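You operate a simulated robot arm through the tools that you are given. There is no shell and no other tool. Be economical: measure what you need, move in short steps, check, and stop when the job is done.

Carry out the task below with a simulated robot arm. There is one attempt and no reset: what you move stays moved.

TASK
Clean the clear glass block with cleaner on the pink pad, then set it on the cream note block.
Fine: press the pad on the silver dish for cleaner; pad back in its place.
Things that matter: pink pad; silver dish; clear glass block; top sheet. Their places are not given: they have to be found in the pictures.

It is judged by the outcome, as a careful person would: the job done as asked, and still so three seconds after it is handed in. It fails if anything else is knocked over, pushed out of place, dropped, spilled or broken.

THE ROBOT
A 6-joint arm with a two-finger parallel gripper, fixed in place. Base frame: the origin is at the foot of the arm, x ahead of it, y to its left, z up; the work surface is at about z = 0.77. Lengths are in m, angles in rad, forces in N, time in s.
With the tool pointing down near the work surface it reaches from about 0.24 to 0.64 m from the base axis. Its first joint turns from -1.152 to 1.152 rad. Payload 2.7 kg.
Tool frame: the origin (TCP) lies between the finger pads and is the grasp point; the fingertips stand 0.023 m ahead of it; z points along the fingers, y is the line along which they close. The gripper opens to 0.094 m. The fingers are 0.038 m wide and 0.01 m thick; the gripper's body (0.054 by 0.096 m) begins 0.039 m behind the TCP.
Orientation is that of the tool frame in the base frame, as [roll, pitch, yaw] about the fixed x, y, z axes, in that order (R = Rz(yaw) Ry(pitch) Rx(roll)). With the fingers straight down and closing along the base's y, the tool's x points along the base's -x, its y along +y and its z along -z.

THE INTERFACE
- The arm moves only by the tool drive_tool. Its argument "targets" is a list of rows, each an object (a shift or turn left out is 0, a gripper value left out holds the last) with "slide": the shift along the tool's x, y, z in units of 50 mm (1.0 is 50 mm), a list of three; "rot": the turn, a rotation vector about the tool's x, y, z in units of 8 degrees (1.0 is 8 degrees), a list of three; "grip": the closure, from 0 (fully open) to 1 (shut). In form: [{"slide": [dx, dy, dz], "rot": [ax, ay, az], "grip": grip}, ...]. A call has 1 to 8 rows; each row shifts and turns the commanded pose from where the row before left it, along the tool's axes as they then stand. A call with a number of a shift or a turn outside -1 to 1 is refused whole. A row lasts 0.2 s, in which the tool goes at most 0.05 m and 0.15 rad; a call with a longer step from one row to the next is refused whole, and so is a gripper value outside its range. A pose out of reach is approached as far as the arm can. The call stops where the force on the tool passes 40 N (or 10 N more than at its start, if that is more) or the arm is blocked; 0.2 s more then pass. The fingers move at their own pace (about 0.045 m/s each) and stop on an object; they squeeze with about 37 N. The grip force told is the motor's: it shows also when the fingers shut on nothing. Time passes only in rows, and 0.2 s behind the last, so rows that do not move let the fingers close. It gives the time, the measured TCP pose, the force on the tool (base axes), the opening and the grip force at its end, in the units of the frame above (readings bear some noise).
- Cameras (640 x 400 px; columns grow to the right, rows downward): "scene" is fixed at [0.0947, -0.4565, 1.4079]; the picture's right is [0.48, -0.88, 0.00], its down [-0.56, -0.31, -0.77] and it looks along [0.68, 0.37, -0.64] (base axes); focal length 325 px, centre (320, 200). "wrist" rides on the gripper at [-0.039, 0, -0.044] in the tool frame; the picture's right is [0.00, -1.00, 0.00], its down [0.97, 0.00, -0.24] and it looks along [0.24, 0.00, 0.97] (tool axes); focal length 218 px, centre (320, 200).
- get_image(camera): a new picture of that camera. No time passes.
- probe_pixels(camera, pixels): there is no depth. For up to 12 entries [column, row, z] of the newest picture of that camera ("zoom" is the newest enlarged one), the place [x, y] in the base frame at which the ray of that pixel passes the height z, good to about 0.002 m, but the place of the scene camera against the robot may be out by one fixed shift of up to 0.012 m in any direction. No time passes.
- enlarge(camera, box): a new picture of the part [left, top, right, bottom] of that camera's present view, enlarged. No time passes.
- job_done(): hands the job in; it is judged then, once.

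Work in short steps. Measure before you move; look again where a grasp or a placing could have gone wrong, and mend it. You have 80 turns and 54 pictures in all, those below and enlarged ones among them. Open the gripper and draw the arm clear of the work before you hand the job in, unless the task says otherwise; then end with one line.

The tools are called after "Call:" as a command line: name --argument value ..., lists and objects as JSON in quotes. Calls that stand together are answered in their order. drive_tool: Moves the arm, as the interface text tells. Its arguments: {"type":"object","properties":{"targets":{"type":"array","items":{"type":"object","properties":{"slide":{"type":"array","items":{"type":"number"}},"rot":{"type":"array","items":{"type":"number"}},"grip":{"type":"number"}}}}},"required":["targets"]} The other tools are called the same way: get_image (camera) takes a picture; probe_pixels (camera, pixels) gives the place at which the rays of pixels pass given heights; enlarge (camera, box) takes an enlarged picture of a part of a camera's view; job_done () hands the job in.

At the start:

```text
clock: 0.0
ee_pos: [0.4241, -0.1914, 1.1119]
orientation: [3.141, 0.001, 3.14]
wrist_force: [0.7, 0.3, -0.3]
grip_width: 0.0942
finger_force: 0.1
```

scene: 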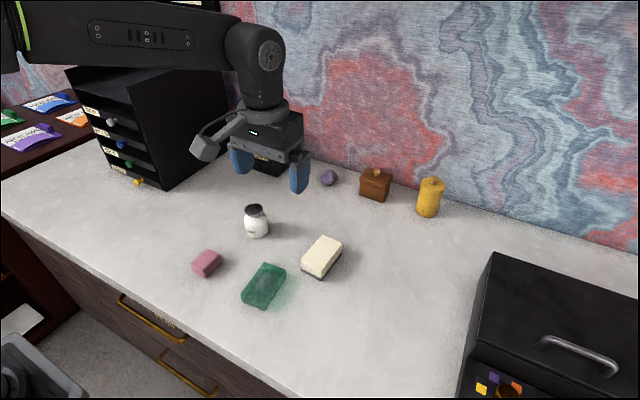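
wrist: 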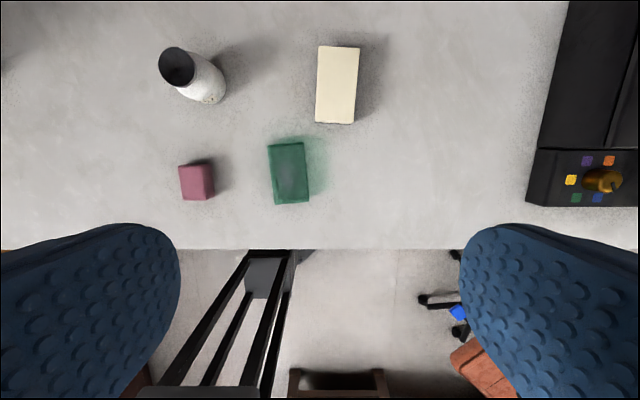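

I see the pink pad (206,263), a green block (264,286) and the cream block (322,257). No silver dish is visible yet, so I enlarge the views.

Call:
enlarge --camera "scene" --box '[170, 140, 370, 320]'

Call:
enlarge --camera "wrist" --box '[140, 20, 400, 230]'

Call:
enlarge --camera "scene" --box '[0, 60, 280, 235]'

```text
2.22 times, centred on (270, 230) of scene
```

zoom: 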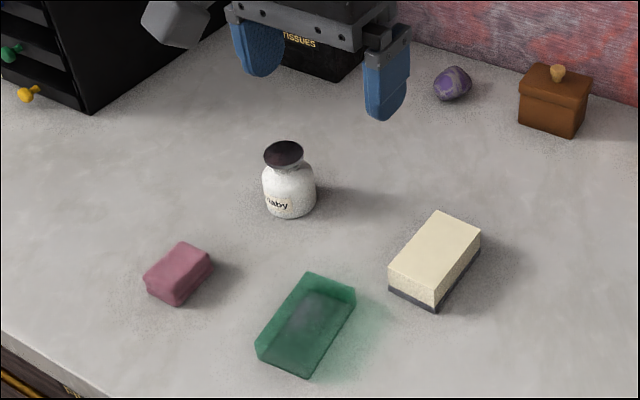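

```text
1.90 times, centred on (270, 125) of wrist
```

zoom: 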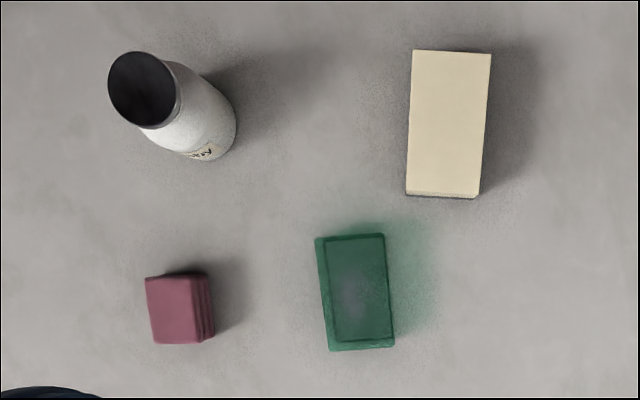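

```text
2.29 times, centred on (140, 148) of scene
```

zoom: 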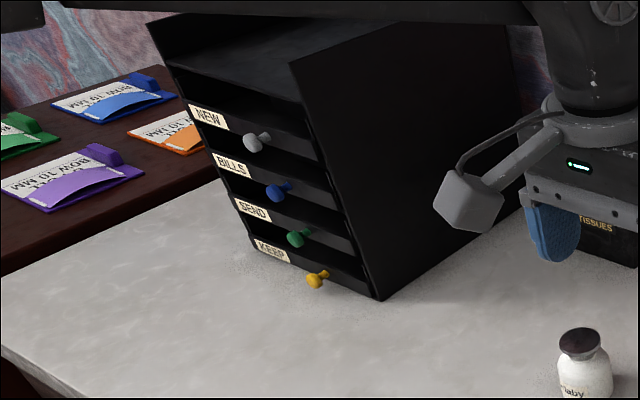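

The white bottle has a dark metallic top, possibly a pump dish. I look closely at it and at other objects.

Call:
enlarge --camera "scene" --box '[234, 195, 282, 245]'

Call:
enlarge --camera "wrist" --box '[150, 40, 240, 110]'

Call:
enlarge --camera "scene" --box '[310, 140, 640, 400]'

```text
8.00 times, centred on (258, 220) of scene
```

zoom: 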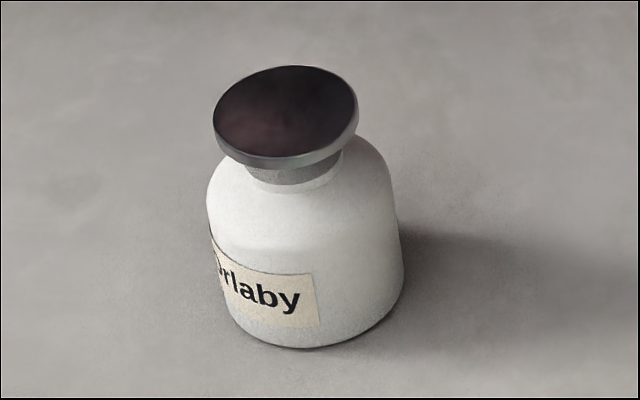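

```text
5.71 times, centred on (195, 75) of wrist
```

zoom: 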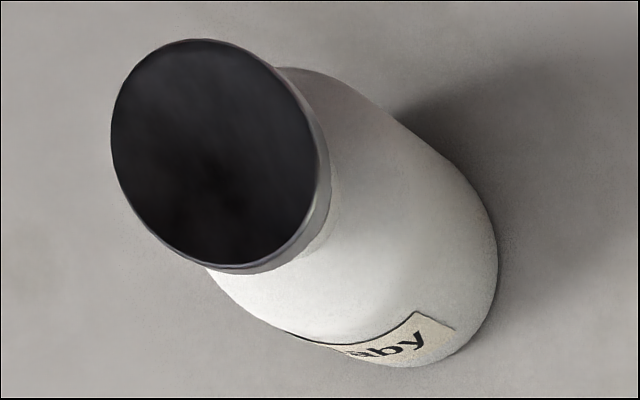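

```text
1.54 times, centred on (475, 270) of scene
```

zoom: 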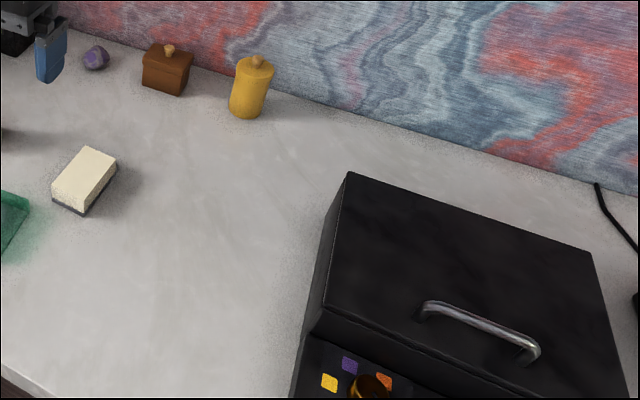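

That is a pump bottle whose silver dish is its top. I measure the objects with the wrist view (unaffected by the scene shift).

Call:
get_image --camera "wrist"

Call:
enlarge --camera "wrist" --box '[140, 20, 400, 230]'

Call:
probe_pixels --camera "zoom" --pixels '[[146, 279, 0.79], [192, 276, 0.79], [200, 343, 0.79], [153, 344, 0.79], [214, 335, 0.77], [394, 346, 0.77], [330, 350, 0.77], [316, 238, 0.79], [383, 233, 0.79], [142, 90, 0.86], [205, 130, 0.77], [406, 195, 0.8]]'

Call:
probe_pixels --camera "zoom" --pixels '[[410, 50, 0.8], [491, 54, 0.8], [480, 197, 0.8], [237, 130, 0.79], [215, 160, 0.77], [108, 90, 0.86], [177, 90, 0.86], [478, 199, 0.77], [406, 197, 0.77], [385, 233, 0.77], [318, 238, 0.77]]'

```text
45 pictures are left
```

wrist: 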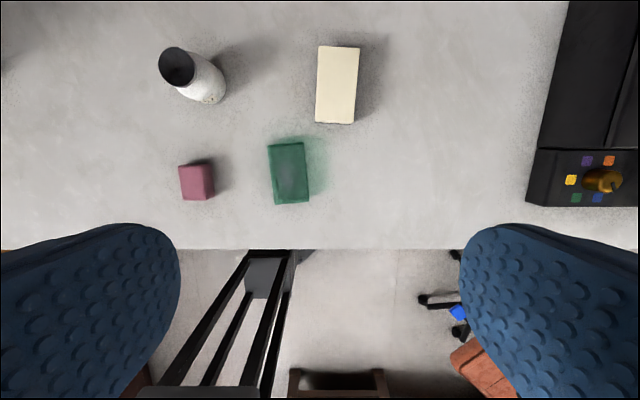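

```text
1.90 times, centred on (270, 125) of wrist
```

zoom: 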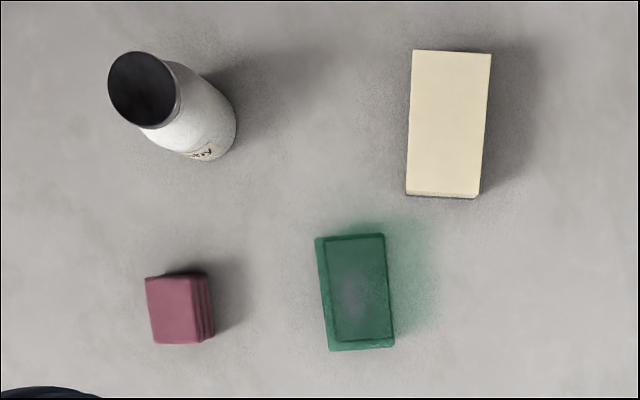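

```text
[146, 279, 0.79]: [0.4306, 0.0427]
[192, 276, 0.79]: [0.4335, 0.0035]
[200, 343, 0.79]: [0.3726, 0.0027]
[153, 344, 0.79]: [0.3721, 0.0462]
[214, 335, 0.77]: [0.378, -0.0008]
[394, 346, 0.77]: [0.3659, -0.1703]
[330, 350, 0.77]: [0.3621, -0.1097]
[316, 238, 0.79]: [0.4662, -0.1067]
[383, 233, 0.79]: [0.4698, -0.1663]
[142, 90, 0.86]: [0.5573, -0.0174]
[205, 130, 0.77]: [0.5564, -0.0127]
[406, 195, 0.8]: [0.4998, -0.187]
```

```text
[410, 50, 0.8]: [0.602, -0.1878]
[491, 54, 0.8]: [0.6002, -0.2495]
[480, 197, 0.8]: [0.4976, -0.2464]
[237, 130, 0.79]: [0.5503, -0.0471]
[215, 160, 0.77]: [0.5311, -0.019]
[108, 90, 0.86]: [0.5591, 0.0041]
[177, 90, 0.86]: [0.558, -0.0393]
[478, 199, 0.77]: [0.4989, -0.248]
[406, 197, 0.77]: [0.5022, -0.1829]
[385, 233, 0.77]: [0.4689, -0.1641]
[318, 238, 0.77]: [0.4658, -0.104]
```

Pad centre is around (0.403, 0.024). I move above it at z≈0.98 for a closer second view, which will give the heights.

Call:
drive_tool --targets '[{"slide": [0.07, 0.72, 0.434], "grip": 0}, {"slide": [0.07, 0.72, 0.434]}, {"slide": [0.07, 0.72, 0.434]}, {"slide": [0.07, 0.72, 0.434]}, {"slide": [0.07, 0.72, 0.434]}, {"slide": [0.07, 0.72, 0.434]}, {"slide": [0, 0, 0]}]'

Call:
get_image --camera "wrist"

Call:
get_image --camera "scene"

```text
clock: 1.6
ee_pos: [0.4022, 0.0246, 0.9821]
orientation: [3.14, 0.002, 3.14]
wrist_force: [1.2, -0.5, -0.8]
grip_width: 0.0939
finger_force: 0.0
```

```text
43 pictures are left
```

wrist: 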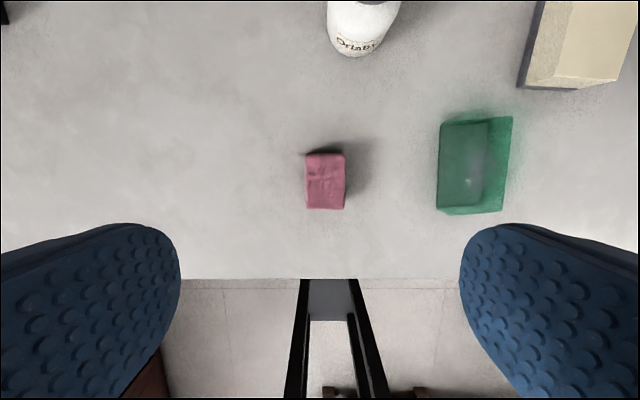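

```text
42 pictures are left
```

scene: 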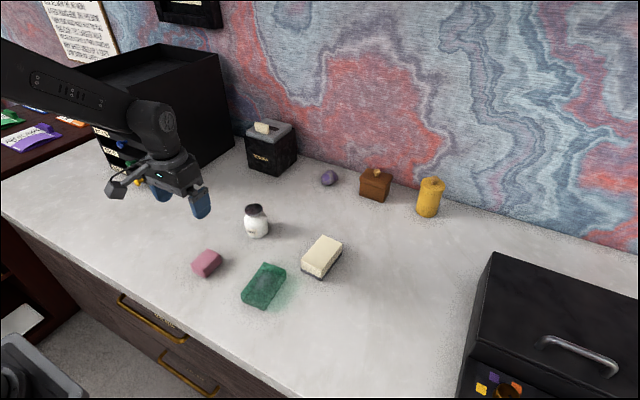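

Pad's top face spans about (306–344, 155–209). I probe it and the glass block at several heights.

Call:
enlarge --camera "wrist" --box '[280, 100, 540, 240]'

Call:
probe_pixels --camera "wrist" --pixels '[[306, 155, 0.79], [344, 154, 0.79], [345, 208, 0.79], [306, 209, 0.79], [306, 155, 0.81], [344, 154, 0.81], [345, 208, 0.81], [306, 209, 0.81], [513, 117, 0.79], [513, 117, 0.81], [513, 117, 0.8]]'

```text
2.46 times, centred on (410, 170) of wrist
```

zoom: 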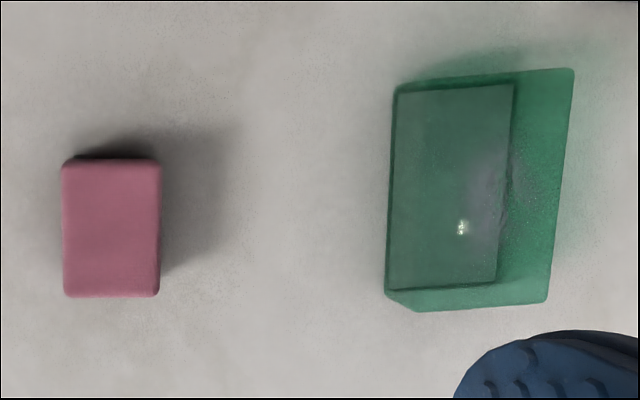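

```text
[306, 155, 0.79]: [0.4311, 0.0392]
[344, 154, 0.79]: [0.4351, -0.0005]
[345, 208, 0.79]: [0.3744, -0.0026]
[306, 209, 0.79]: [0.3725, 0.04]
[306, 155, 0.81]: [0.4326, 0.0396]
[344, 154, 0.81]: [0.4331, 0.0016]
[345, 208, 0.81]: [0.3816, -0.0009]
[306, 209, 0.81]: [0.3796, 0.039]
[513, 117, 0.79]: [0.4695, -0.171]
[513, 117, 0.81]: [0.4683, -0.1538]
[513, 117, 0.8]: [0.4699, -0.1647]
```

Pad top ≈0.797, glass top ≈0.80. Now I shift to a view over the pump bottle to find its dish, staying above z≈0.98.

Call:
drive_tool --targets '[{"slide": [-0.8, -0.3, -0.2]}, {"slide": [-0.8, -0.3, -0.2]}, {"slide": [0, 0, 0]}]'

Call:
get_image --camera "wrist"

```text
clock: 2.4
ee_pos: [0.4836, -0.0057, 1.0003]
orientation: [3.141, 0.002, 3.14]
wrist_force: [0.5, 0.2, 0.4]
grip_width: 0.0941
finger_force: 0.0
```

```text
40 pictures are left
```

wrist: 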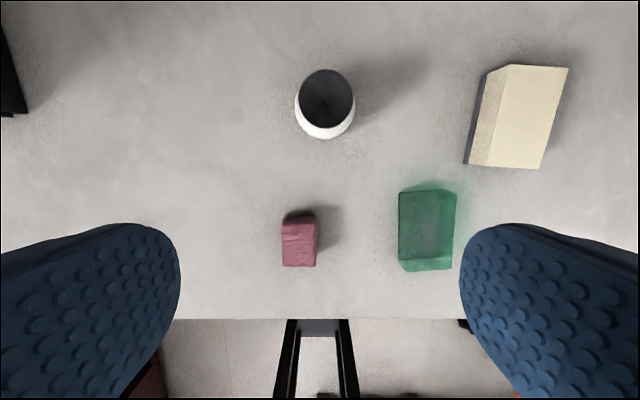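

The dish shows centred at (327,98). I probe the dish, note block and glass corners at candidate heights.

Call:
enlarge --camera "wrist" --box '[270, 40, 590, 280]'

Call:
probe_pixels --camera "wrist" --pixels '[[326.5, 98, 0.82], [326.5, 98, 0.84], [326.5, 98, 0.86], [326.5, 98, 0.88], [300, 98, 0.85], [353, 98, 0.85], [512, 65, 0.8], [568, 67, 0.8], [541, 168, 0.8], [488, 166, 0.8], [568, 67, 0.82], [541, 168, 0.82]]'

```text
1.67 times, centred on (430, 160) of wrist
```

zoom: 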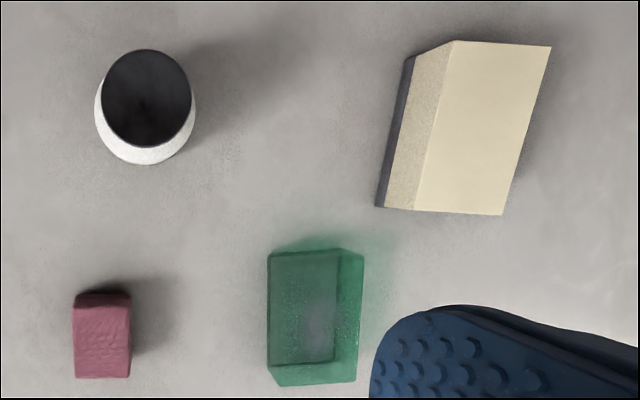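

```text
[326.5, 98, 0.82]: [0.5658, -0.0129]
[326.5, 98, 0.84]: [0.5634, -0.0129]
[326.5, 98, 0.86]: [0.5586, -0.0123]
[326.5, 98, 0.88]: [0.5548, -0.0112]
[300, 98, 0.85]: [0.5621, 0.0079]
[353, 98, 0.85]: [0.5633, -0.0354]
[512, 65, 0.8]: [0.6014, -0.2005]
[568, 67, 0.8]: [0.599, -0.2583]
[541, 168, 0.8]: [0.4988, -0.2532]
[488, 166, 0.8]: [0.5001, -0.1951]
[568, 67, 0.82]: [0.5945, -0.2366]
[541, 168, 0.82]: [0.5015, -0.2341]
```

Dish centre ≈(0.561,−0.013), z≈0.85; note block centre ≈(0.550,−0.217), top ≈0.811. I go above the pad at (0.404, 0.019) and down to z≈0.86.

Call:
drive_tool --targets '[{"slide": [0.796, 0.247, 0.5]}, {"slide": [0.796, 0.247, 0.5]}, {"slide": [0, 0, 0.9]}, {"slide": [0, 0, 0.9]}, {"slide": [0, 0, 0]}]'

Call:
get_image --camera "wrist"

```text
clock: 3.6
ee_pos: [0.4057, 0.0168, 0.8591]
orientation: [3.141, 0.002, 3.138]
wrist_force: [0.1, -1.6, -0.1]
grip_width: 0.0941
finger_force: 0.1
```

```text
38 pictures are left
```

wrist: 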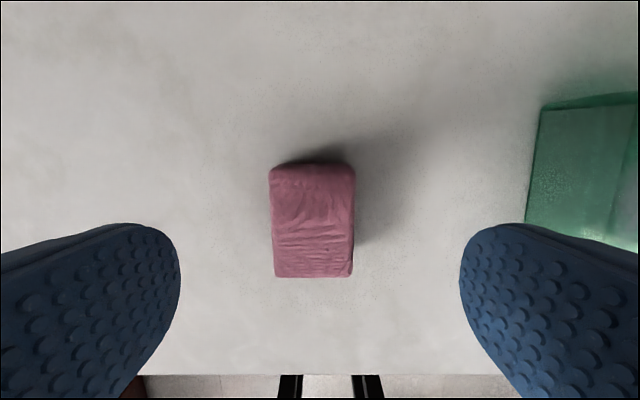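

Call:
probe_pixels --camera "wrist" --pixels '[[269, 170, 0.797], [355, 169, 0.797], [352, 276, 0.797], [275, 277, 0.797], [320, 400, 0.77]]'

```text
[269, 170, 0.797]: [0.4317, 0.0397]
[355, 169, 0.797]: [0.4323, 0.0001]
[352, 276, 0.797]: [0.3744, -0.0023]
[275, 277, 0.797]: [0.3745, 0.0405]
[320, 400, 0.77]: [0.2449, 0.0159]
```

Pad centre reads (0.4035, 0.0195), so I trim, descend to TCP z 0.803 and close.

Call:
drive_tool --targets '[{"slide": [0.044, 0.054, 0.5]}, {"slide": [0, 0, 0.4]}, {"slide": [0, 0, 0.22]}, {"slide": [0, 0, 0]}, {"grip": 1}, {"grip": 1}, {"grip": 1}, {"grip": 1}]'

Call:
drive_tool --targets '[{"grip": 1}, {"grip": 1}]'

Call:
get_image --camera "wrist"

```text
clock: 5.4
ee_pos: [0.4011, 0.0196, 0.8057]
orientation: [-3.141, 0.001, 3.14]
wrist_force: [0.2, -0.1, 0.6]
grip_width: 0.044
finger_force: 37.2
```

```text
clock: 6.0
ee_pos: [0.4024, 0.0196, 0.8042]
orientation: [3.141, 0.0, 3.138]
wrist_force: [0.6, 0.0, 1.4]
grip_width: 0.0439
finger_force: 36.6
```

```text
37 pictures are left
```

wrist: 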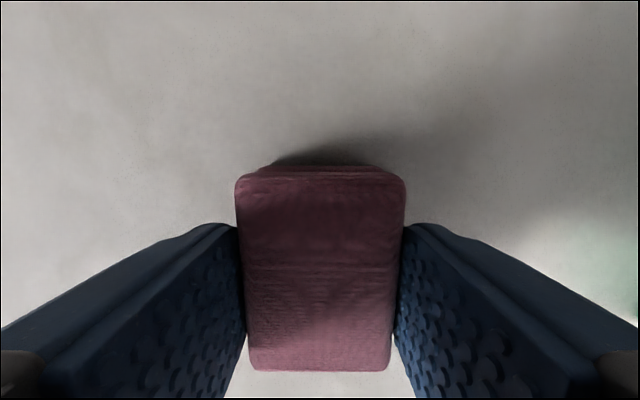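

Gripped (width 0.044). I lift to z≈0.94 and move over the dish.

Call:
drive_tool --targets '[{"slide": [0, 0, -0.9]}, {"slide": [0, 0, -0.9]}, {"slide": [0, 0, -0.9]}, {"slide": [-0.79, -0.163, 0]}, {"slide": [-0.79, -0.163, 0]}, {"slide": [-0.79, -0.163, 0]}, {"slide": [-0.79, -0.163, 0]}, {"slide": [0, 0, 0]}]'

Call:
get_image --camera "wrist"

Call:
enlarge --camera "scene" --box '[200, 150, 320, 250]'

```text
clock: 7.8
ee_pos: [0.5612, -0.0116, 0.9418]
orientation: [3.141, 0.004, 3.139]
wrist_force: [0.2, -0.5, -0.6]
grip_width: 0.0001
finger_force: 37.1
```

```text
36 pictures are left
```

wrist: 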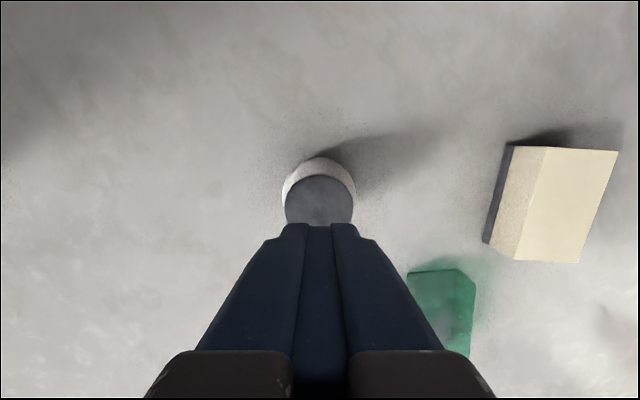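

```text
4.00 times, centred on (260, 200) of scene
```

zoom: 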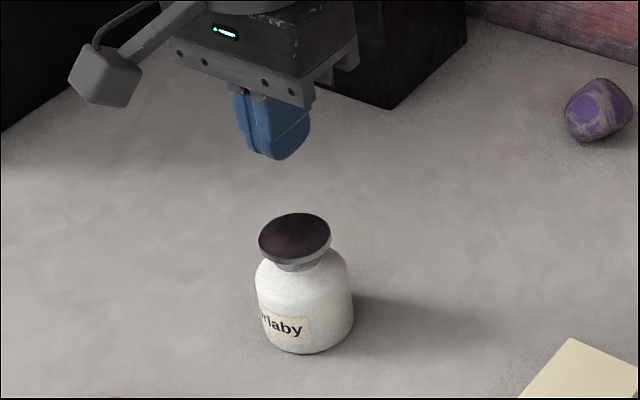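

The gripper is empty: the pad slipped out. I look for where it is.

Call:
get_image --camera "scene"

Call:
enlarge --camera "scene" --box '[170, 225, 290, 315]'

```text
34 pictures are left
```

scene: 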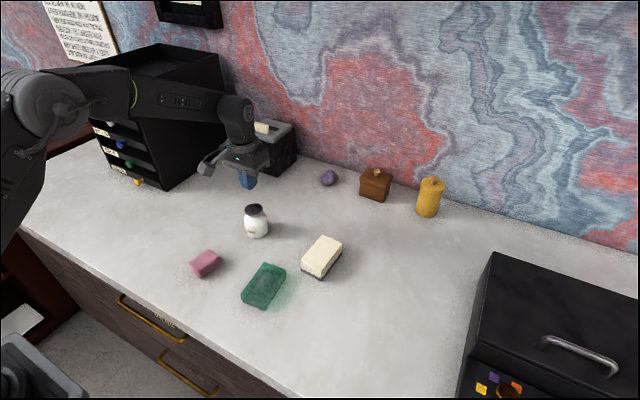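

```text
4.44 times, centred on (230, 270) of scene
```

zoom: 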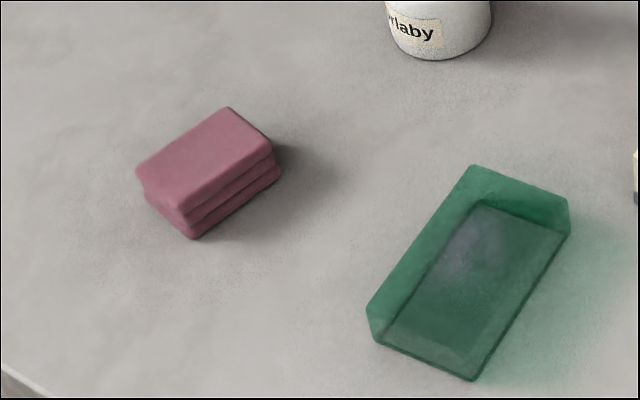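

The pad is still at its place, about 20 mm tall (lower than I estimated), so my grip was too shallow. I go back open and regrasp deeper.

Call:
drive_tool --targets '[{"slide": [0.79, 0.156, 0], "grip": 0}, {"slide": [0.79, 0.156, 0]}, {"slide": [0.79, 0.156, 0]}, {"slide": [0.79, 0.156, 0]}, {"slide": [0, 0, 0.8]}, {"slide": [0, 0, 0.8]}, {"slide": [0, 0, 0]}]'

Call:
get_image --camera "wrist"

```text
clock: 9.4
ee_pos: [0.4051, 0.0213, 0.8619]
orientation: [-3.141, 0.0, 3.139]
wrist_force: [0.1, 0.2, 0.0]
grip_width: 0.0939
finger_force: 0.1
```

```text
32 pictures are left
```

wrist: 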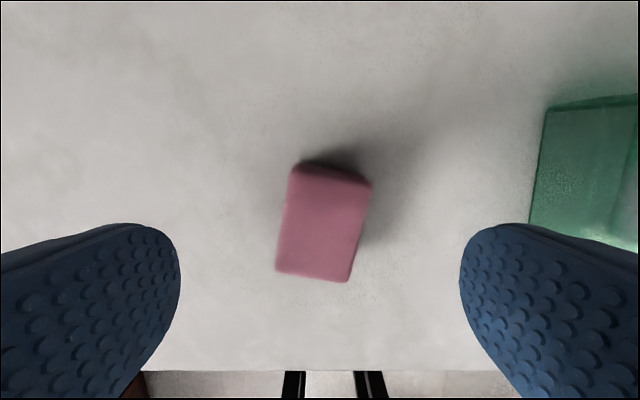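

Call:
probe_pixels --camera "wrist" --pixels '[[293, 168, 0.792], [372, 186, 0.792], [349, 281, 0.792], [276, 270, 0.792]]'

```text
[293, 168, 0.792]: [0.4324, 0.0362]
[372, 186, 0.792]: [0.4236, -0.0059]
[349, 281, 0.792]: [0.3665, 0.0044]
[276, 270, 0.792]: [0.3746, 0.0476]
```

The pad is turned about −11° and centred at (0.399, 0.0206). I align, descend to TCP z≈0.798 and close.

Call:
drive_tool --targets '[{"slide": [0.116, -0.014, 0], "rot": [0, 0, 0.67]}, {"rot": [0, 0, 0.67]}, {"slide": [0, 0, 0.5]}, {"slide": [0, 0, 0.5]}, {"slide": [0, 0, 0.2]}, {"slide": [0, 0, 0.08]}, {"slide": [0, 0, 0]}]'

Call:
get_image --camera "wrist"

```text
clock: 11.0
ee_pos: [0.3997, 0.0194, 0.7961]
orientation: [3.141, 0.002, 2.952]
wrist_force: [-0.1, 1.0, -0.2]
grip_width: 0.0941
finger_force: 0.1
```

```text
31 pictures are left
```

wrist: 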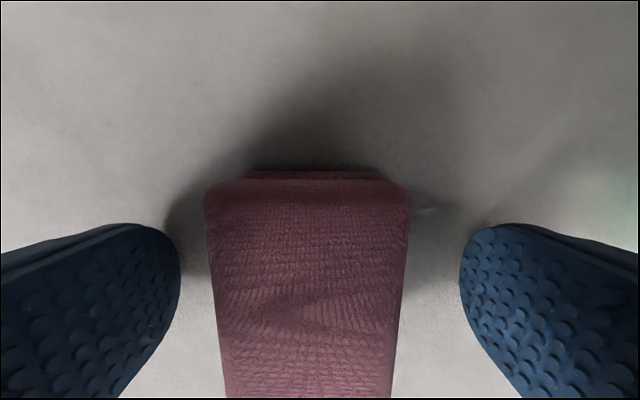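

Aligned; now close slowly and lift gently, checking grip.

Call:
drive_tool --targets '[{"grip": 1}, {"grip": 1}, {"grip": 1}, {"grip": 1}, {"grip": 1}, {"grip": 1}]'

Call:
drive_tool --targets '[{"slide": [0, 0, -0.15]}, {"slide": [0, 0, -0.2]}, {"slide": [0, 0, -0.25]}, {"slide": [0, 0, 0]}]'

Call:
get_image --camera "wrist"

```text
clock: 12.4
ee_pos: [0.3989, 0.0179, 0.7948]
orientation: [-3.141, 0.001, 2.953]
wrist_force: [0.3, -0.7, 1.6]
grip_width: 0.0441
finger_force: 37.5
```

```text
clock: 13.4
ee_pos: [0.3978, 0.0194, 0.8258]
orientation: [3.141, 0.003, 2.955]
wrist_force: [0.4, 0.7, -0.4]
grip_width: 0.0445
finger_force: 36.9
```

```text
30 pictures are left
```

wrist: 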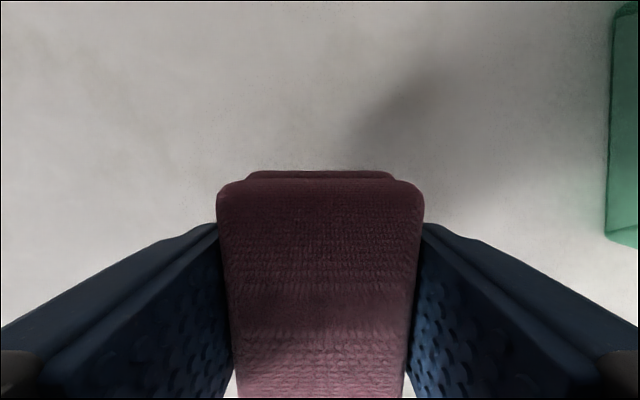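

The pad is held. I lift gently, turn back to square and travel over the dish.

Call:
drive_tool --targets '[{"slide": [0, 0, -0.4]}, {"slide": [0, 0, -0.6]}, {"slide": [0, 0, -0.6], "rot": [0, 0, -0.67]}, {"slide": [0, 0, -0.5], "rot": [0, 0, -0.67]}, {"slide": [0, 0, 0]}]'

Call:
drive_tool --targets '[{"slide": [-0.543, -0.108, 0]}, {"slide": [-0.543, -0.108, 0]}, {"slide": [-0.543, -0.108, 0]}, {"slide": [-0.543, -0.108, 0]}, {"slide": [-0.543, -0.108, 0]}, {"slide": [-0.543, -0.108, 0]}, {"slide": [0, 0, 0]}]'

Call:
get_image --camera "wrist"

Call:
enlarge --camera "scene" --box '[200, 150, 320, 250]'

```text
clock: 14.6
ee_pos: [0.3965, 0.0204, 0.9308]
orientation: [-3.141, 0.001, 3.142]
wrist_force: [0.3, 1.0, -0.9]
grip_width: 0.0443
finger_force: 37.4
```

```text
clock: 16.2
ee_pos: [0.5588, -0.0134, 0.9309]
orientation: [-3.14, 0.002, 3.139]
wrist_force: [-0.7, 0.2, -0.5]
grip_width: 0.0443
finger_force: 36.8
```

```text
29 pictures are left
```

wrist: 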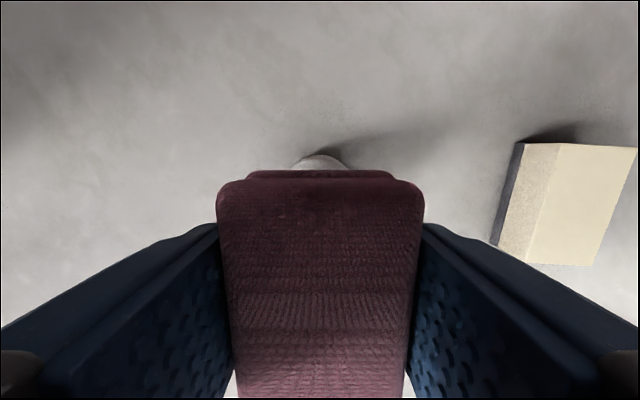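

```text
4.00 times, centred on (260, 200) of scene
```

zoom: 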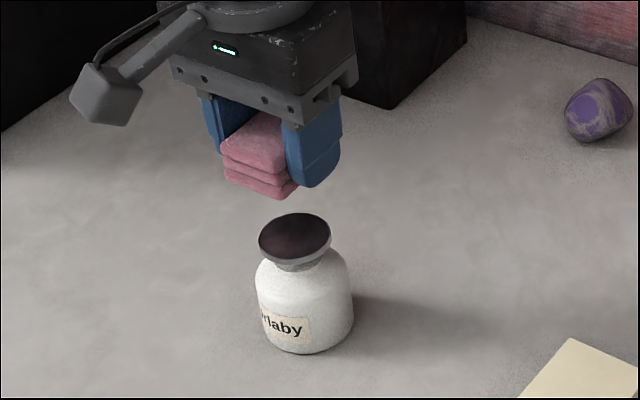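

Pad hangs over the dish, bottom ≈0.905 against the dish at ≈0.85. I descend to just above, then in small steps while watching force.

Call:
drive_tool --targets '[{"slide": [-0.02, 0, 0.4]}, {"slide": [0, 0, 0.4]}, {"slide": [0, 0, 0.1]}, {"slide": [0, 0, 0]}]'

Call:
drive_tool --targets '[{"slide": [0, 0, 0.05]}, {"slide": [0, 0, 0.05]}, {"slide": [0, 0, 0.05]}, {"slide": [0, 0, 0]}]'

Call:
enlarge --camera "scene" --box '[200, 150, 320, 250]'

```text
clock: 17.2
ee_pos: [0.5596, -0.0127, 0.8871]
orientation: [3.141, 0.002, 3.14]
wrist_force: [-0.6, -1.4, -0.3]
grip_width: 0.0442
finger_force: 37.2
```

```text
clock: 18.2
ee_pos: [0.5604, -0.0142, 0.8797]
orientation: [3.141, 0.001, 3.141]
wrist_force: [0.1, 0.3, -1.1]
grip_width: 0.0442
finger_force: 37.1
```

```text
4.00 times, centred on (260, 200) of scene
```

zoom: 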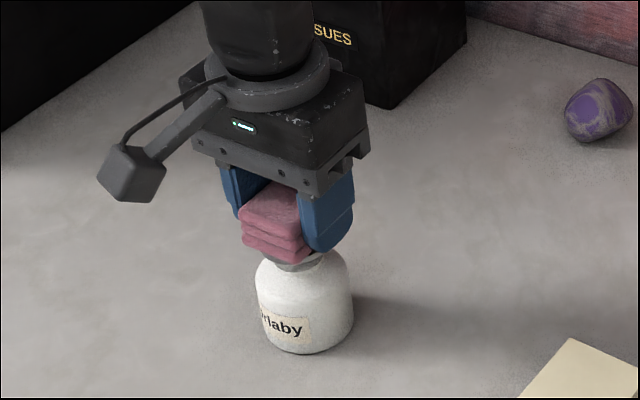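

Nearly touching, no force yet. I continue in small steps.

Call:
drive_tool --targets '[{"slide": [0, 0, 0.05]}, {"slide": [0, 0, 0.05]}, {"slide": [0, 0, 0]}]'

Call:
drive_tool --targets '[{"slide": [0, 0, 0.05]}, {"slide": [0, 0, 0.05]}, {"slide": [0, 0, 0]}]'

Call:
enlarge --camera "scene" --box '[220, 170, 292, 245]'

```text
clock: 19.0
ee_pos: [0.5609, -0.0125, 0.8755]
orientation: [3.14, 0.003, 3.139]
wrist_force: [0.3, -0.3, 0.4]
grip_width: 0.0443
finger_force: 36.8
```

```text
clock: 19.8
ee_pos: [0.56, -0.015, 0.87]
orientation: [3.141, 0.002, 3.14]
wrist_force: [-0.6, -0.8, 1.2]
grip_width: 0.0443
finger_force: 37.1
```

```text
5.33 times, centred on (256, 208) of scene
```

zoom: 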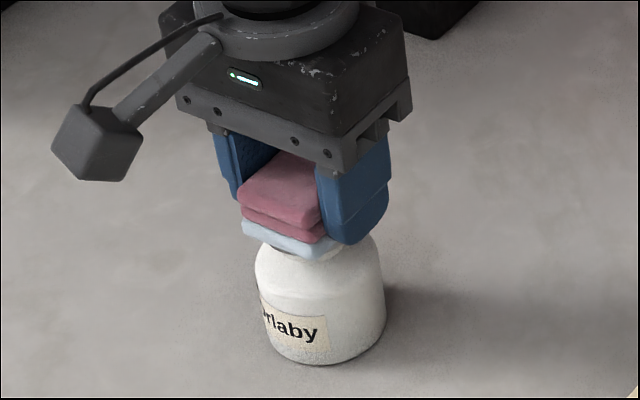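

The bottom layer has turned pale blue: the pad has cleaner. I lift straight up, then move above the glass at (0.417,−0.139).

Call:
drive_tool --targets '[{"slide": [0, 0, -0.1]}, {"slide": [0, 0, -0.3]}, {"slide": [0, 0, -0.4]}, {"slide": [0, 0, -0.4]}, {"slide": [0, 0, 0]}]'

Call:
drive_tool --targets '[{"slide": [0.477, -0.417, 0]}, {"slide": [0.477, -0.417, 0]}, {"slide": [0.477, -0.417, 0]}, {"slide": [0.477, -0.417, 0]}, {"slide": [0.477, -0.417, 0]}, {"slide": [0.477, -0.417, 0]}, {"slide": [0, 0, 0]}]'

Call:
get_image --camera "scene"

Call:
enlarge --camera "scene" --box '[190, 190, 330, 320]'

Call:
get_image --camera "wrist"

```text
clock: 21.0
ee_pos: [0.5598, -0.0122, 0.9304]
orientation: [3.141, 0.002, 3.14]
wrist_force: [0.4, 0.1, -0.7]
grip_width: 0.0445
finger_force: 37.4
```

```text
clock: 22.6
ee_pos: [0.419, -0.1342, 0.9276]
orientation: [-3.141, 0.002, 3.141]
wrist_force: [-0.3, -0.2, -0.7]
grip_width: 0.0441
finger_force: 36.7
```

```text
25 pictures are left
```

scene: 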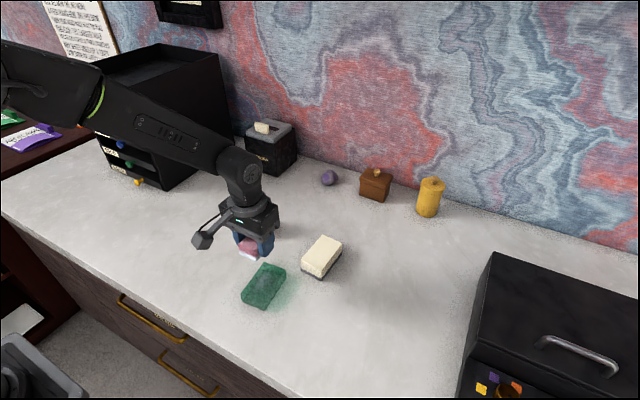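

```text
3.08 times, centred on (260, 255) of scene
```

zoom: 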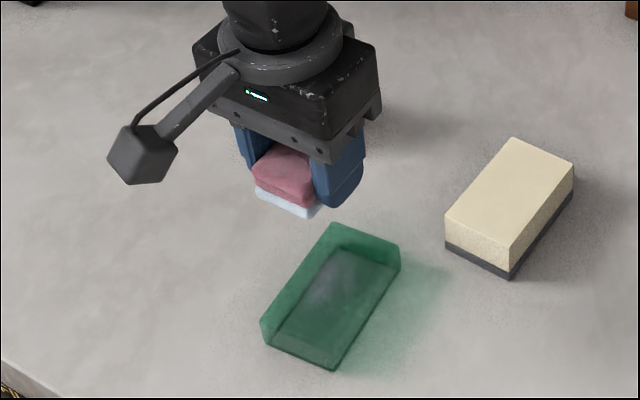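

```text
23 pictures are left
```

wrist: 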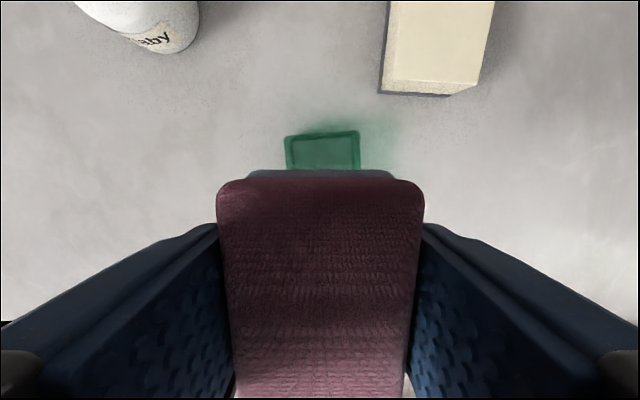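

Smudge is at the glass's top centre, ≈(0.421,−0.137). I descend over it to just above, then feel for contact.

Call:
drive_tool --targets '[{"slide": [-0.04, -0.06, 0.5]}, {"slide": [0, 0, 0.5]}, {"slide": [0, 0, 0.5]}, {"slide": [0, 0, 0.3]}, {"slide": [0, 0, 0]}]'

Call:
drive_tool --targets '[{"slide": [0, 0, 0.05]}, {"slide": [0, 0, 0.05]}, {"slide": [0, 0, 0.05]}, {"slide": [0, 0, 0]}]'

Call:
enlarge --camera "scene" --box '[220, 230, 310, 320]'

```text
clock: 23.8
ee_pos: [0.4231, -0.1415, 0.8386]
orientation: [-3.141, 0.001, 3.141]
wrist_force: [-0.1, 0.2, -0.3]
grip_width: 0.0443
finger_force: 36.9
```

```text
clock: 24.8
ee_pos: [0.4216, -0.1406, 0.8306]
orientation: [3.141, 0.001, 3.14]
wrist_force: [0.0, 0.0, -0.3]
grip_width: 0.0443
finger_force: 37.0
```

```text
4.44 times, centred on (265, 275) of scene
```

zoom: 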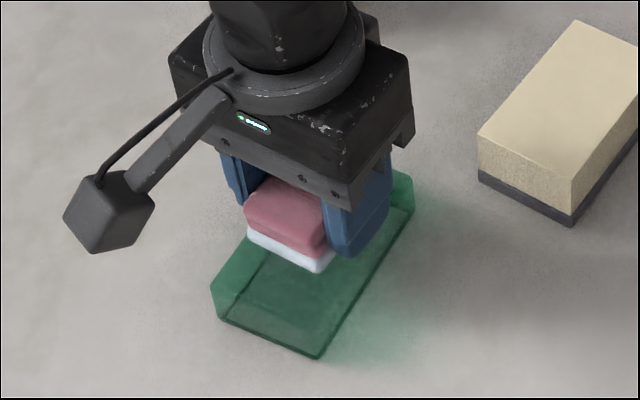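

Call:
drive_tool --targets '[{"slide": [0, 0, 0.04]}, {"slide": [0, 0, 0.04]}, {"slide": [0, 0, 0]}]'

Call:
drive_tool --targets '[{"slide": [0, 0, 0.04]}, {"slide": [0, 0, 0.02]}, {"slide": [0, 0, 0]}]'

```text
clock: 25.6
ee_pos: [0.4213, -0.1416, 0.8277]
orientation: [-3.141, 0.001, 3.139]
wrist_force: [-0.3, 0.0, -1.2]
grip_width: 0.0442
finger_force: 36.6
```

```text
clock: 26.4
ee_pos: [0.4209, -0.1412, 0.8262]
orientation: [3.141, 0.003, 3.141]
wrist_force: [-0.6, 0.2, 10.0]
grip_width: 0.044
finger_force: 37.1
```

Contact at TCP 0.826 with 10 N. I ease slightly and wipe with short strokes.

Call:
drive_tool --targets '[{"slide": [0, 0, -0.01]}, {"slide": [-0.2, 0, 0]}, {"slide": [-0.2, 0, 0]}, {"slide": [0.2, 0, 0]}, {"slide": [0.2, 0, 0]}, {"slide": [0.2, 0, 0]}, {"slide": [0.2, 0, 0]}, {"slide": [0, 0, 0]}]'

Call:
drive_tool --targets '[{"slide": [-0.2, 0.1, 0]}, {"slide": [-0.2, 0.1, 0]}, {"slide": [-0.2, -0.1, 0]}, {"slide": [-0.2, -0.1, 0]}, {"slide": [0.2, -0.1, 0]}, {"slide": [0.2, -0.1, 0]}, {"slide": [0, 0.2, 0]}, {"slide": [0, 0, 0]}]'

Call:
enlarge --camera "scene" --box '[220, 230, 310, 320]'

```text
clock: 28.2
ee_pos: [0.4021, -0.1405, 0.8256]
orientation: [-3.14, 0.007, 3.14]
wrist_force: [7.1, -1.6, 15.0]
grip_width: 0.0439
finger_force: 37.0
```

```text
clock: 30.0
ee_pos: [0.4216, -0.1425, 0.8257]
orientation: [-3.139, 0.004, 3.139]
wrist_force: [-1.1, -10.5, 20.7]
grip_width: 0.0443
finger_force: 36.6
```

```text
4.44 times, centred on (265, 275) of scene
```

zoom: 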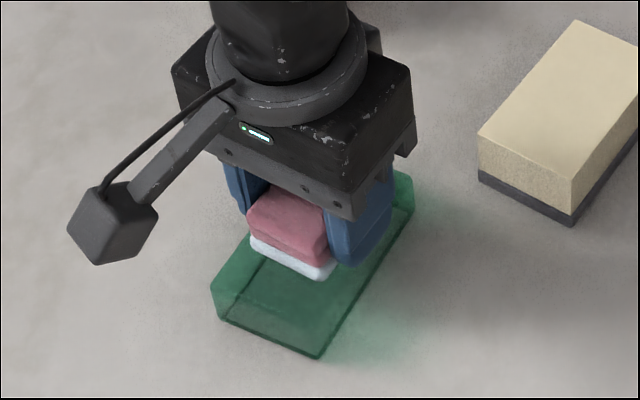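

Glass hasn't shifted. I lift and move toward the pad's home to inspect the smudge.

Call:
drive_tool --targets '[{"slide": [0, 0, -0.1]}, {"slide": [0, 0, -0.5]}, {"slide": [0, 0, -0.5]}, {"slide": [0, 0.8, -0.2]}, {"slide": [0, 0.8, 0]}, {"slide": [0, 0, 0]}]'

Call:
enlarge --camera "scene" --box '[190, 190, 330, 320]'

Call:
get_image --camera "wrist"

```text
clock: 31.4
ee_pos: [0.4202, -0.061, 0.8891]
orientation: [3.14, 0.002, 3.139]
wrist_force: [0.0, -0.8, 0.2]
grip_width: 0.0443
finger_force: 37.3
```

```text
3.08 times, centred on (260, 255) of scene
```

zoom: 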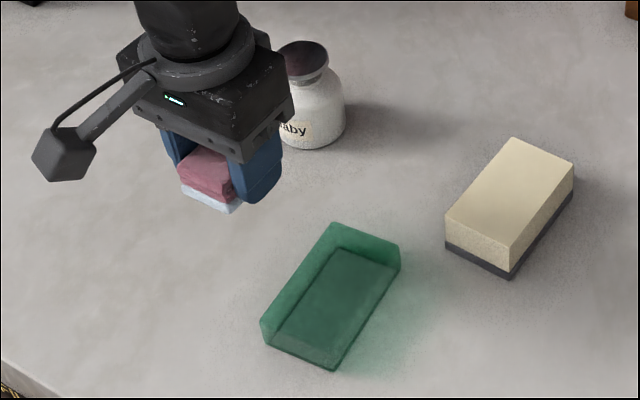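

```text
19 pictures are left
```

wrist: 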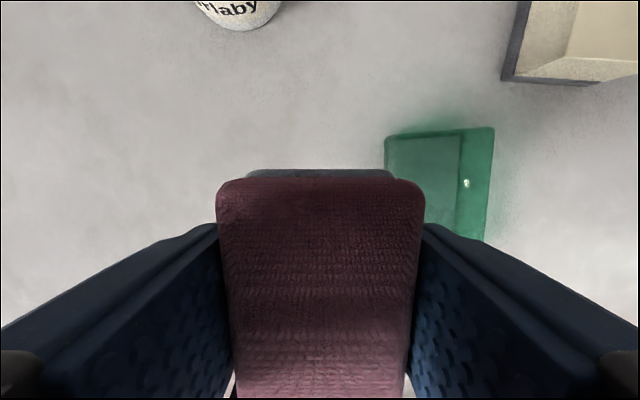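

The smudge is gone. I bring the pad back to its place (0.4015, 0.0195) and lower it to just above the table.

Call:
drive_tool --targets '[{"slide": [0.125, 0.537, 0]}, {"slide": [0.125, 0.537, 0]}, {"slide": [0.125, 0.537, 0]}, {"slide": [0, 0, 0.5]}, {"slide": [0, 0, 0.5]}, {"slide": [0, 0, 0.5]}, {"slide": [0, 0, 0.2]}, {"slide": [0, 0, 0]}]'

Call:
get_image --camera "wrist"

```text
clock: 33.2
ee_pos: [0.4029, 0.0219, 0.8043]
orientation: [-3.142, 0.001, 3.139]
wrist_force: [-0.2, -0.1, -0.9]
grip_width: 0.044
finger_force: 37.2
```

```text
18 pictures are left
```

wrist: 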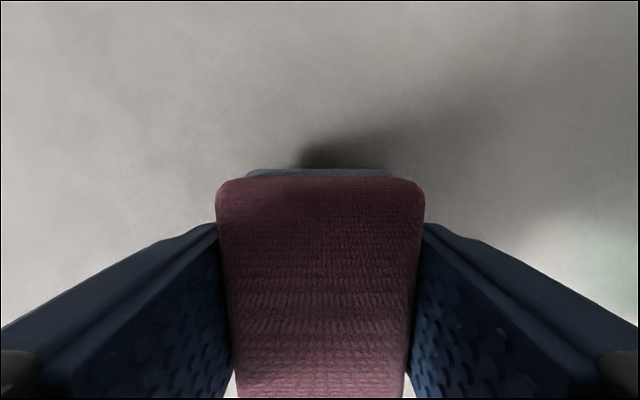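

About 8 mm to go; I lower in small steps and check force, then release.

Call:
drive_tool --targets '[{"slide": [0.02, -0.03, 0.05]}, {"slide": [0, 0, 0.05]}, {"slide": [0, 0, 0.04]}, {"slide": [0, 0, 0]}]'

```text
clock: 34.2
ee_pos: [0.4005, 0.0196, 0.7981]
orientation: [-3.141, 0.002, 3.139]
wrist_force: [0.7, 0.2, -0.6]
grip_width: 0.0441
finger_force: 37.4
```

Call:
drive_tool --targets '[{"slide": [0, 0, 0.03]}, {"slide": [0, 0, 0.02]}, {"slide": [0, 0, 0]}]'

```text
clock: 35.0
ee_pos: [0.4019, 0.0199, 0.7948]
orientation: [-3.141, 0.001, 3.14]
wrist_force: [0.7, 0.5, 0.0]
grip_width: 0.0442
finger_force: 37.0
```

Within a millimetre of the grasp height; I open and rise.

Call:
drive_tool --targets '[{"grip": 0.1}, {"grip": 0}, {"grip": 0}, {"grip": 0}, {"grip": 0}, {"grip": 0}]'

Call:
drive_tool --targets '[{"slide": [0, 0, -0.3]}, {"slide": [0, 0, -0.5]}, {"slide": [0, 0, -0.54]}, {"slide": [0, 0, 0]}]'

Call:
get_image --camera "wrist"

```text
clock: 36.4
ee_pos: [0.4011, 0.0199, 0.7958]
orientation: [3.141, 0.001, 3.141]
wrist_force: [-0.4, 0.3, 0.3]
grip_width: 0.094
finger_force: 0.0
```

```text
clock: 37.4
ee_pos: [0.4004, 0.0181, 0.8622]
orientation: [3.14, 0.003, 3.14]
wrist_force: [-0.2, -0.3, 0.1]
grip_width: 0.0944
finger_force: 0.0
```

```text
17 pictures are left
```

wrist: 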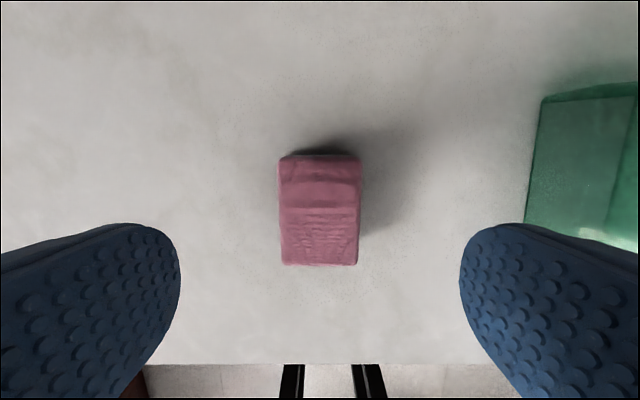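

Call:
probe_pixels --camera "wrist" --pixels '[[279, 158, 0.797], [361, 158, 0.797], [358, 265, 0.797], [282, 265, 0.797]]'

```text
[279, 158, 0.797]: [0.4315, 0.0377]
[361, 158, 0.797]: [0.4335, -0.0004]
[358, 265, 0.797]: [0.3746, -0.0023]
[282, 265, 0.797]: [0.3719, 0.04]
```

Pad is back within 1 mm of its place. Next I go above the glass at z≈0.90 to measure it.

Call:
drive_tool --targets '[{"slide": [0, 0, -0.8]}, {"slide": [-0.08, -0.785, 0]}, {"slide": [-0.08, -0.785, 0]}, {"slide": [-0.08, -0.785, 0]}, {"slide": [-0.08, -0.785, 0]}, {"slide": [0, 0, 0]}]'

Call:
get_image --camera "wrist"

Call:
enlarge --camera "wrist" --box '[220, 110, 440, 290]'

```text
clock: 38.8
ee_pos: [0.4174, -0.1384, 0.9021]
orientation: [3.141, 0.001, 3.14]
wrist_force: [0.4, -0.6, 0.0]
grip_width: 0.094
finger_force: 0.1
```

```text
16 pictures are left
```

wrist: 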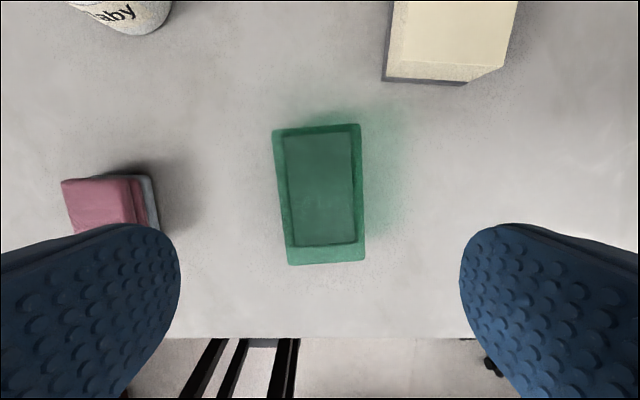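

```text
2.22 times, centred on (330, 200) of wrist
```

zoom: 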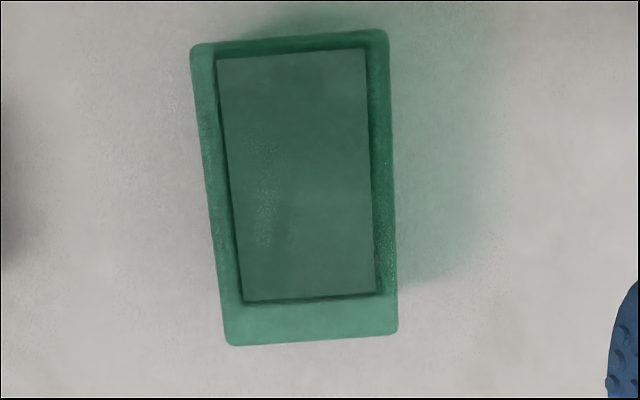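

Glass is clean. I probe its top-face corners.

Call:
probe_pixels --camera "zoom" --pixels '[[190, 45, 0.8], [387, 30, 0.8], [398, 332, 0.8], [226, 346, 0.8]]'

Call:
probe_pixels --camera "wrist" --pixels '[[384, 80, 0.77], [469, 83, 0.77], [390, 61, 0.811], [468, 66, 0.811], [517, 0, 0.811]]'

```text
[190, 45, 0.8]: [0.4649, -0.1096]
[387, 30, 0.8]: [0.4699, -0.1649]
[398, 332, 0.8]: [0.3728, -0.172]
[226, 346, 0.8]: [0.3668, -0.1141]
```

```text
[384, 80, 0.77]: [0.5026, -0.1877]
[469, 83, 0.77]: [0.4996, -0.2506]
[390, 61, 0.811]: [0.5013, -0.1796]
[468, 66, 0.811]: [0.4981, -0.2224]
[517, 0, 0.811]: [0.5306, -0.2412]
```

Glass centre (0.4186,−0.1402), yaw ≈ +3.8°. I align and descend to TCP z 0.802.

Call:
drive_tool --targets '[{"slide": [-0.024, -0.036, 0], "rot": [0, 0, -0.475]}, {"slide": [0, 0, 0.5]}, {"slide": [0, 0, 0.5]}, {"slide": [0, 0, 0.5]}, {"slide": [0, 0, 0.3]}, {"slide": [0, 0, 0.2]}, {"slide": [0, 0, 0]}]'

Call:
get_image --camera "wrist"

```text
clock: 40.4
ee_pos: [0.4187, -0.1426, 0.8011]
orientation: [3.14, 0.002, -3.078]
wrist_force: [-1.0, -0.8, 0.2]
grip_width: 0.0941
finger_force: 0.0
```

```text
14 pictures are left
```

wrist: 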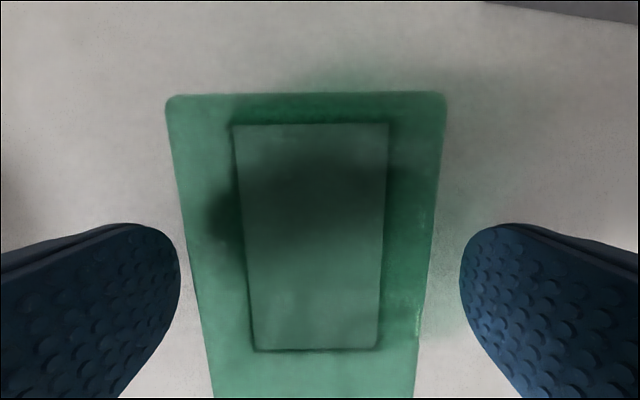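

Glass sits ~3 mm to the left of centre; I correct and close.

Call:
drive_tool --targets '[{"slide": [0, 0.06, 0]}, {"grip": 1}, {"grip": 1}, {"grip": 1}, {"grip": 1}, {"grip": 1}, {"grip": 1}]'

Call:
drive_tool --targets '[{"slide": [0, 0, -0.1]}, {"slide": [0, 0, -0.2]}, {"slide": [0, 0, -0.3]}, {"slide": [0, 0, 0]}]'

Call:
enlarge --camera "scene" --box '[200, 200, 360, 320]'

```text
clock: 42.0
ee_pos: [0.4181, -0.1382, 0.8021]
orientation: [-3.141, 0.002, -3.076]
wrist_force: [0.0, -0.7, 1.2]
grip_width: 0.0595
finger_force: 37.2
```

```text
clock: 43.0
ee_pos: [0.4184, -0.138, 0.8319]
orientation: [3.141, 0.002, -3.078]
wrist_force: [0.3, 0.1, -5.0]
grip_width: 0.0598
finger_force: 36.6
```

```text
3.33 times, centred on (280, 260) of scene
```

zoom: 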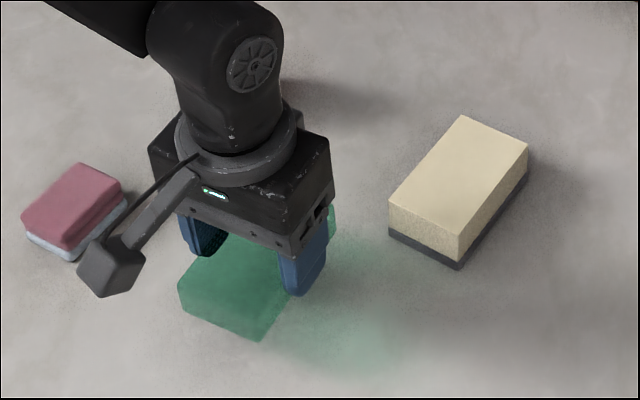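

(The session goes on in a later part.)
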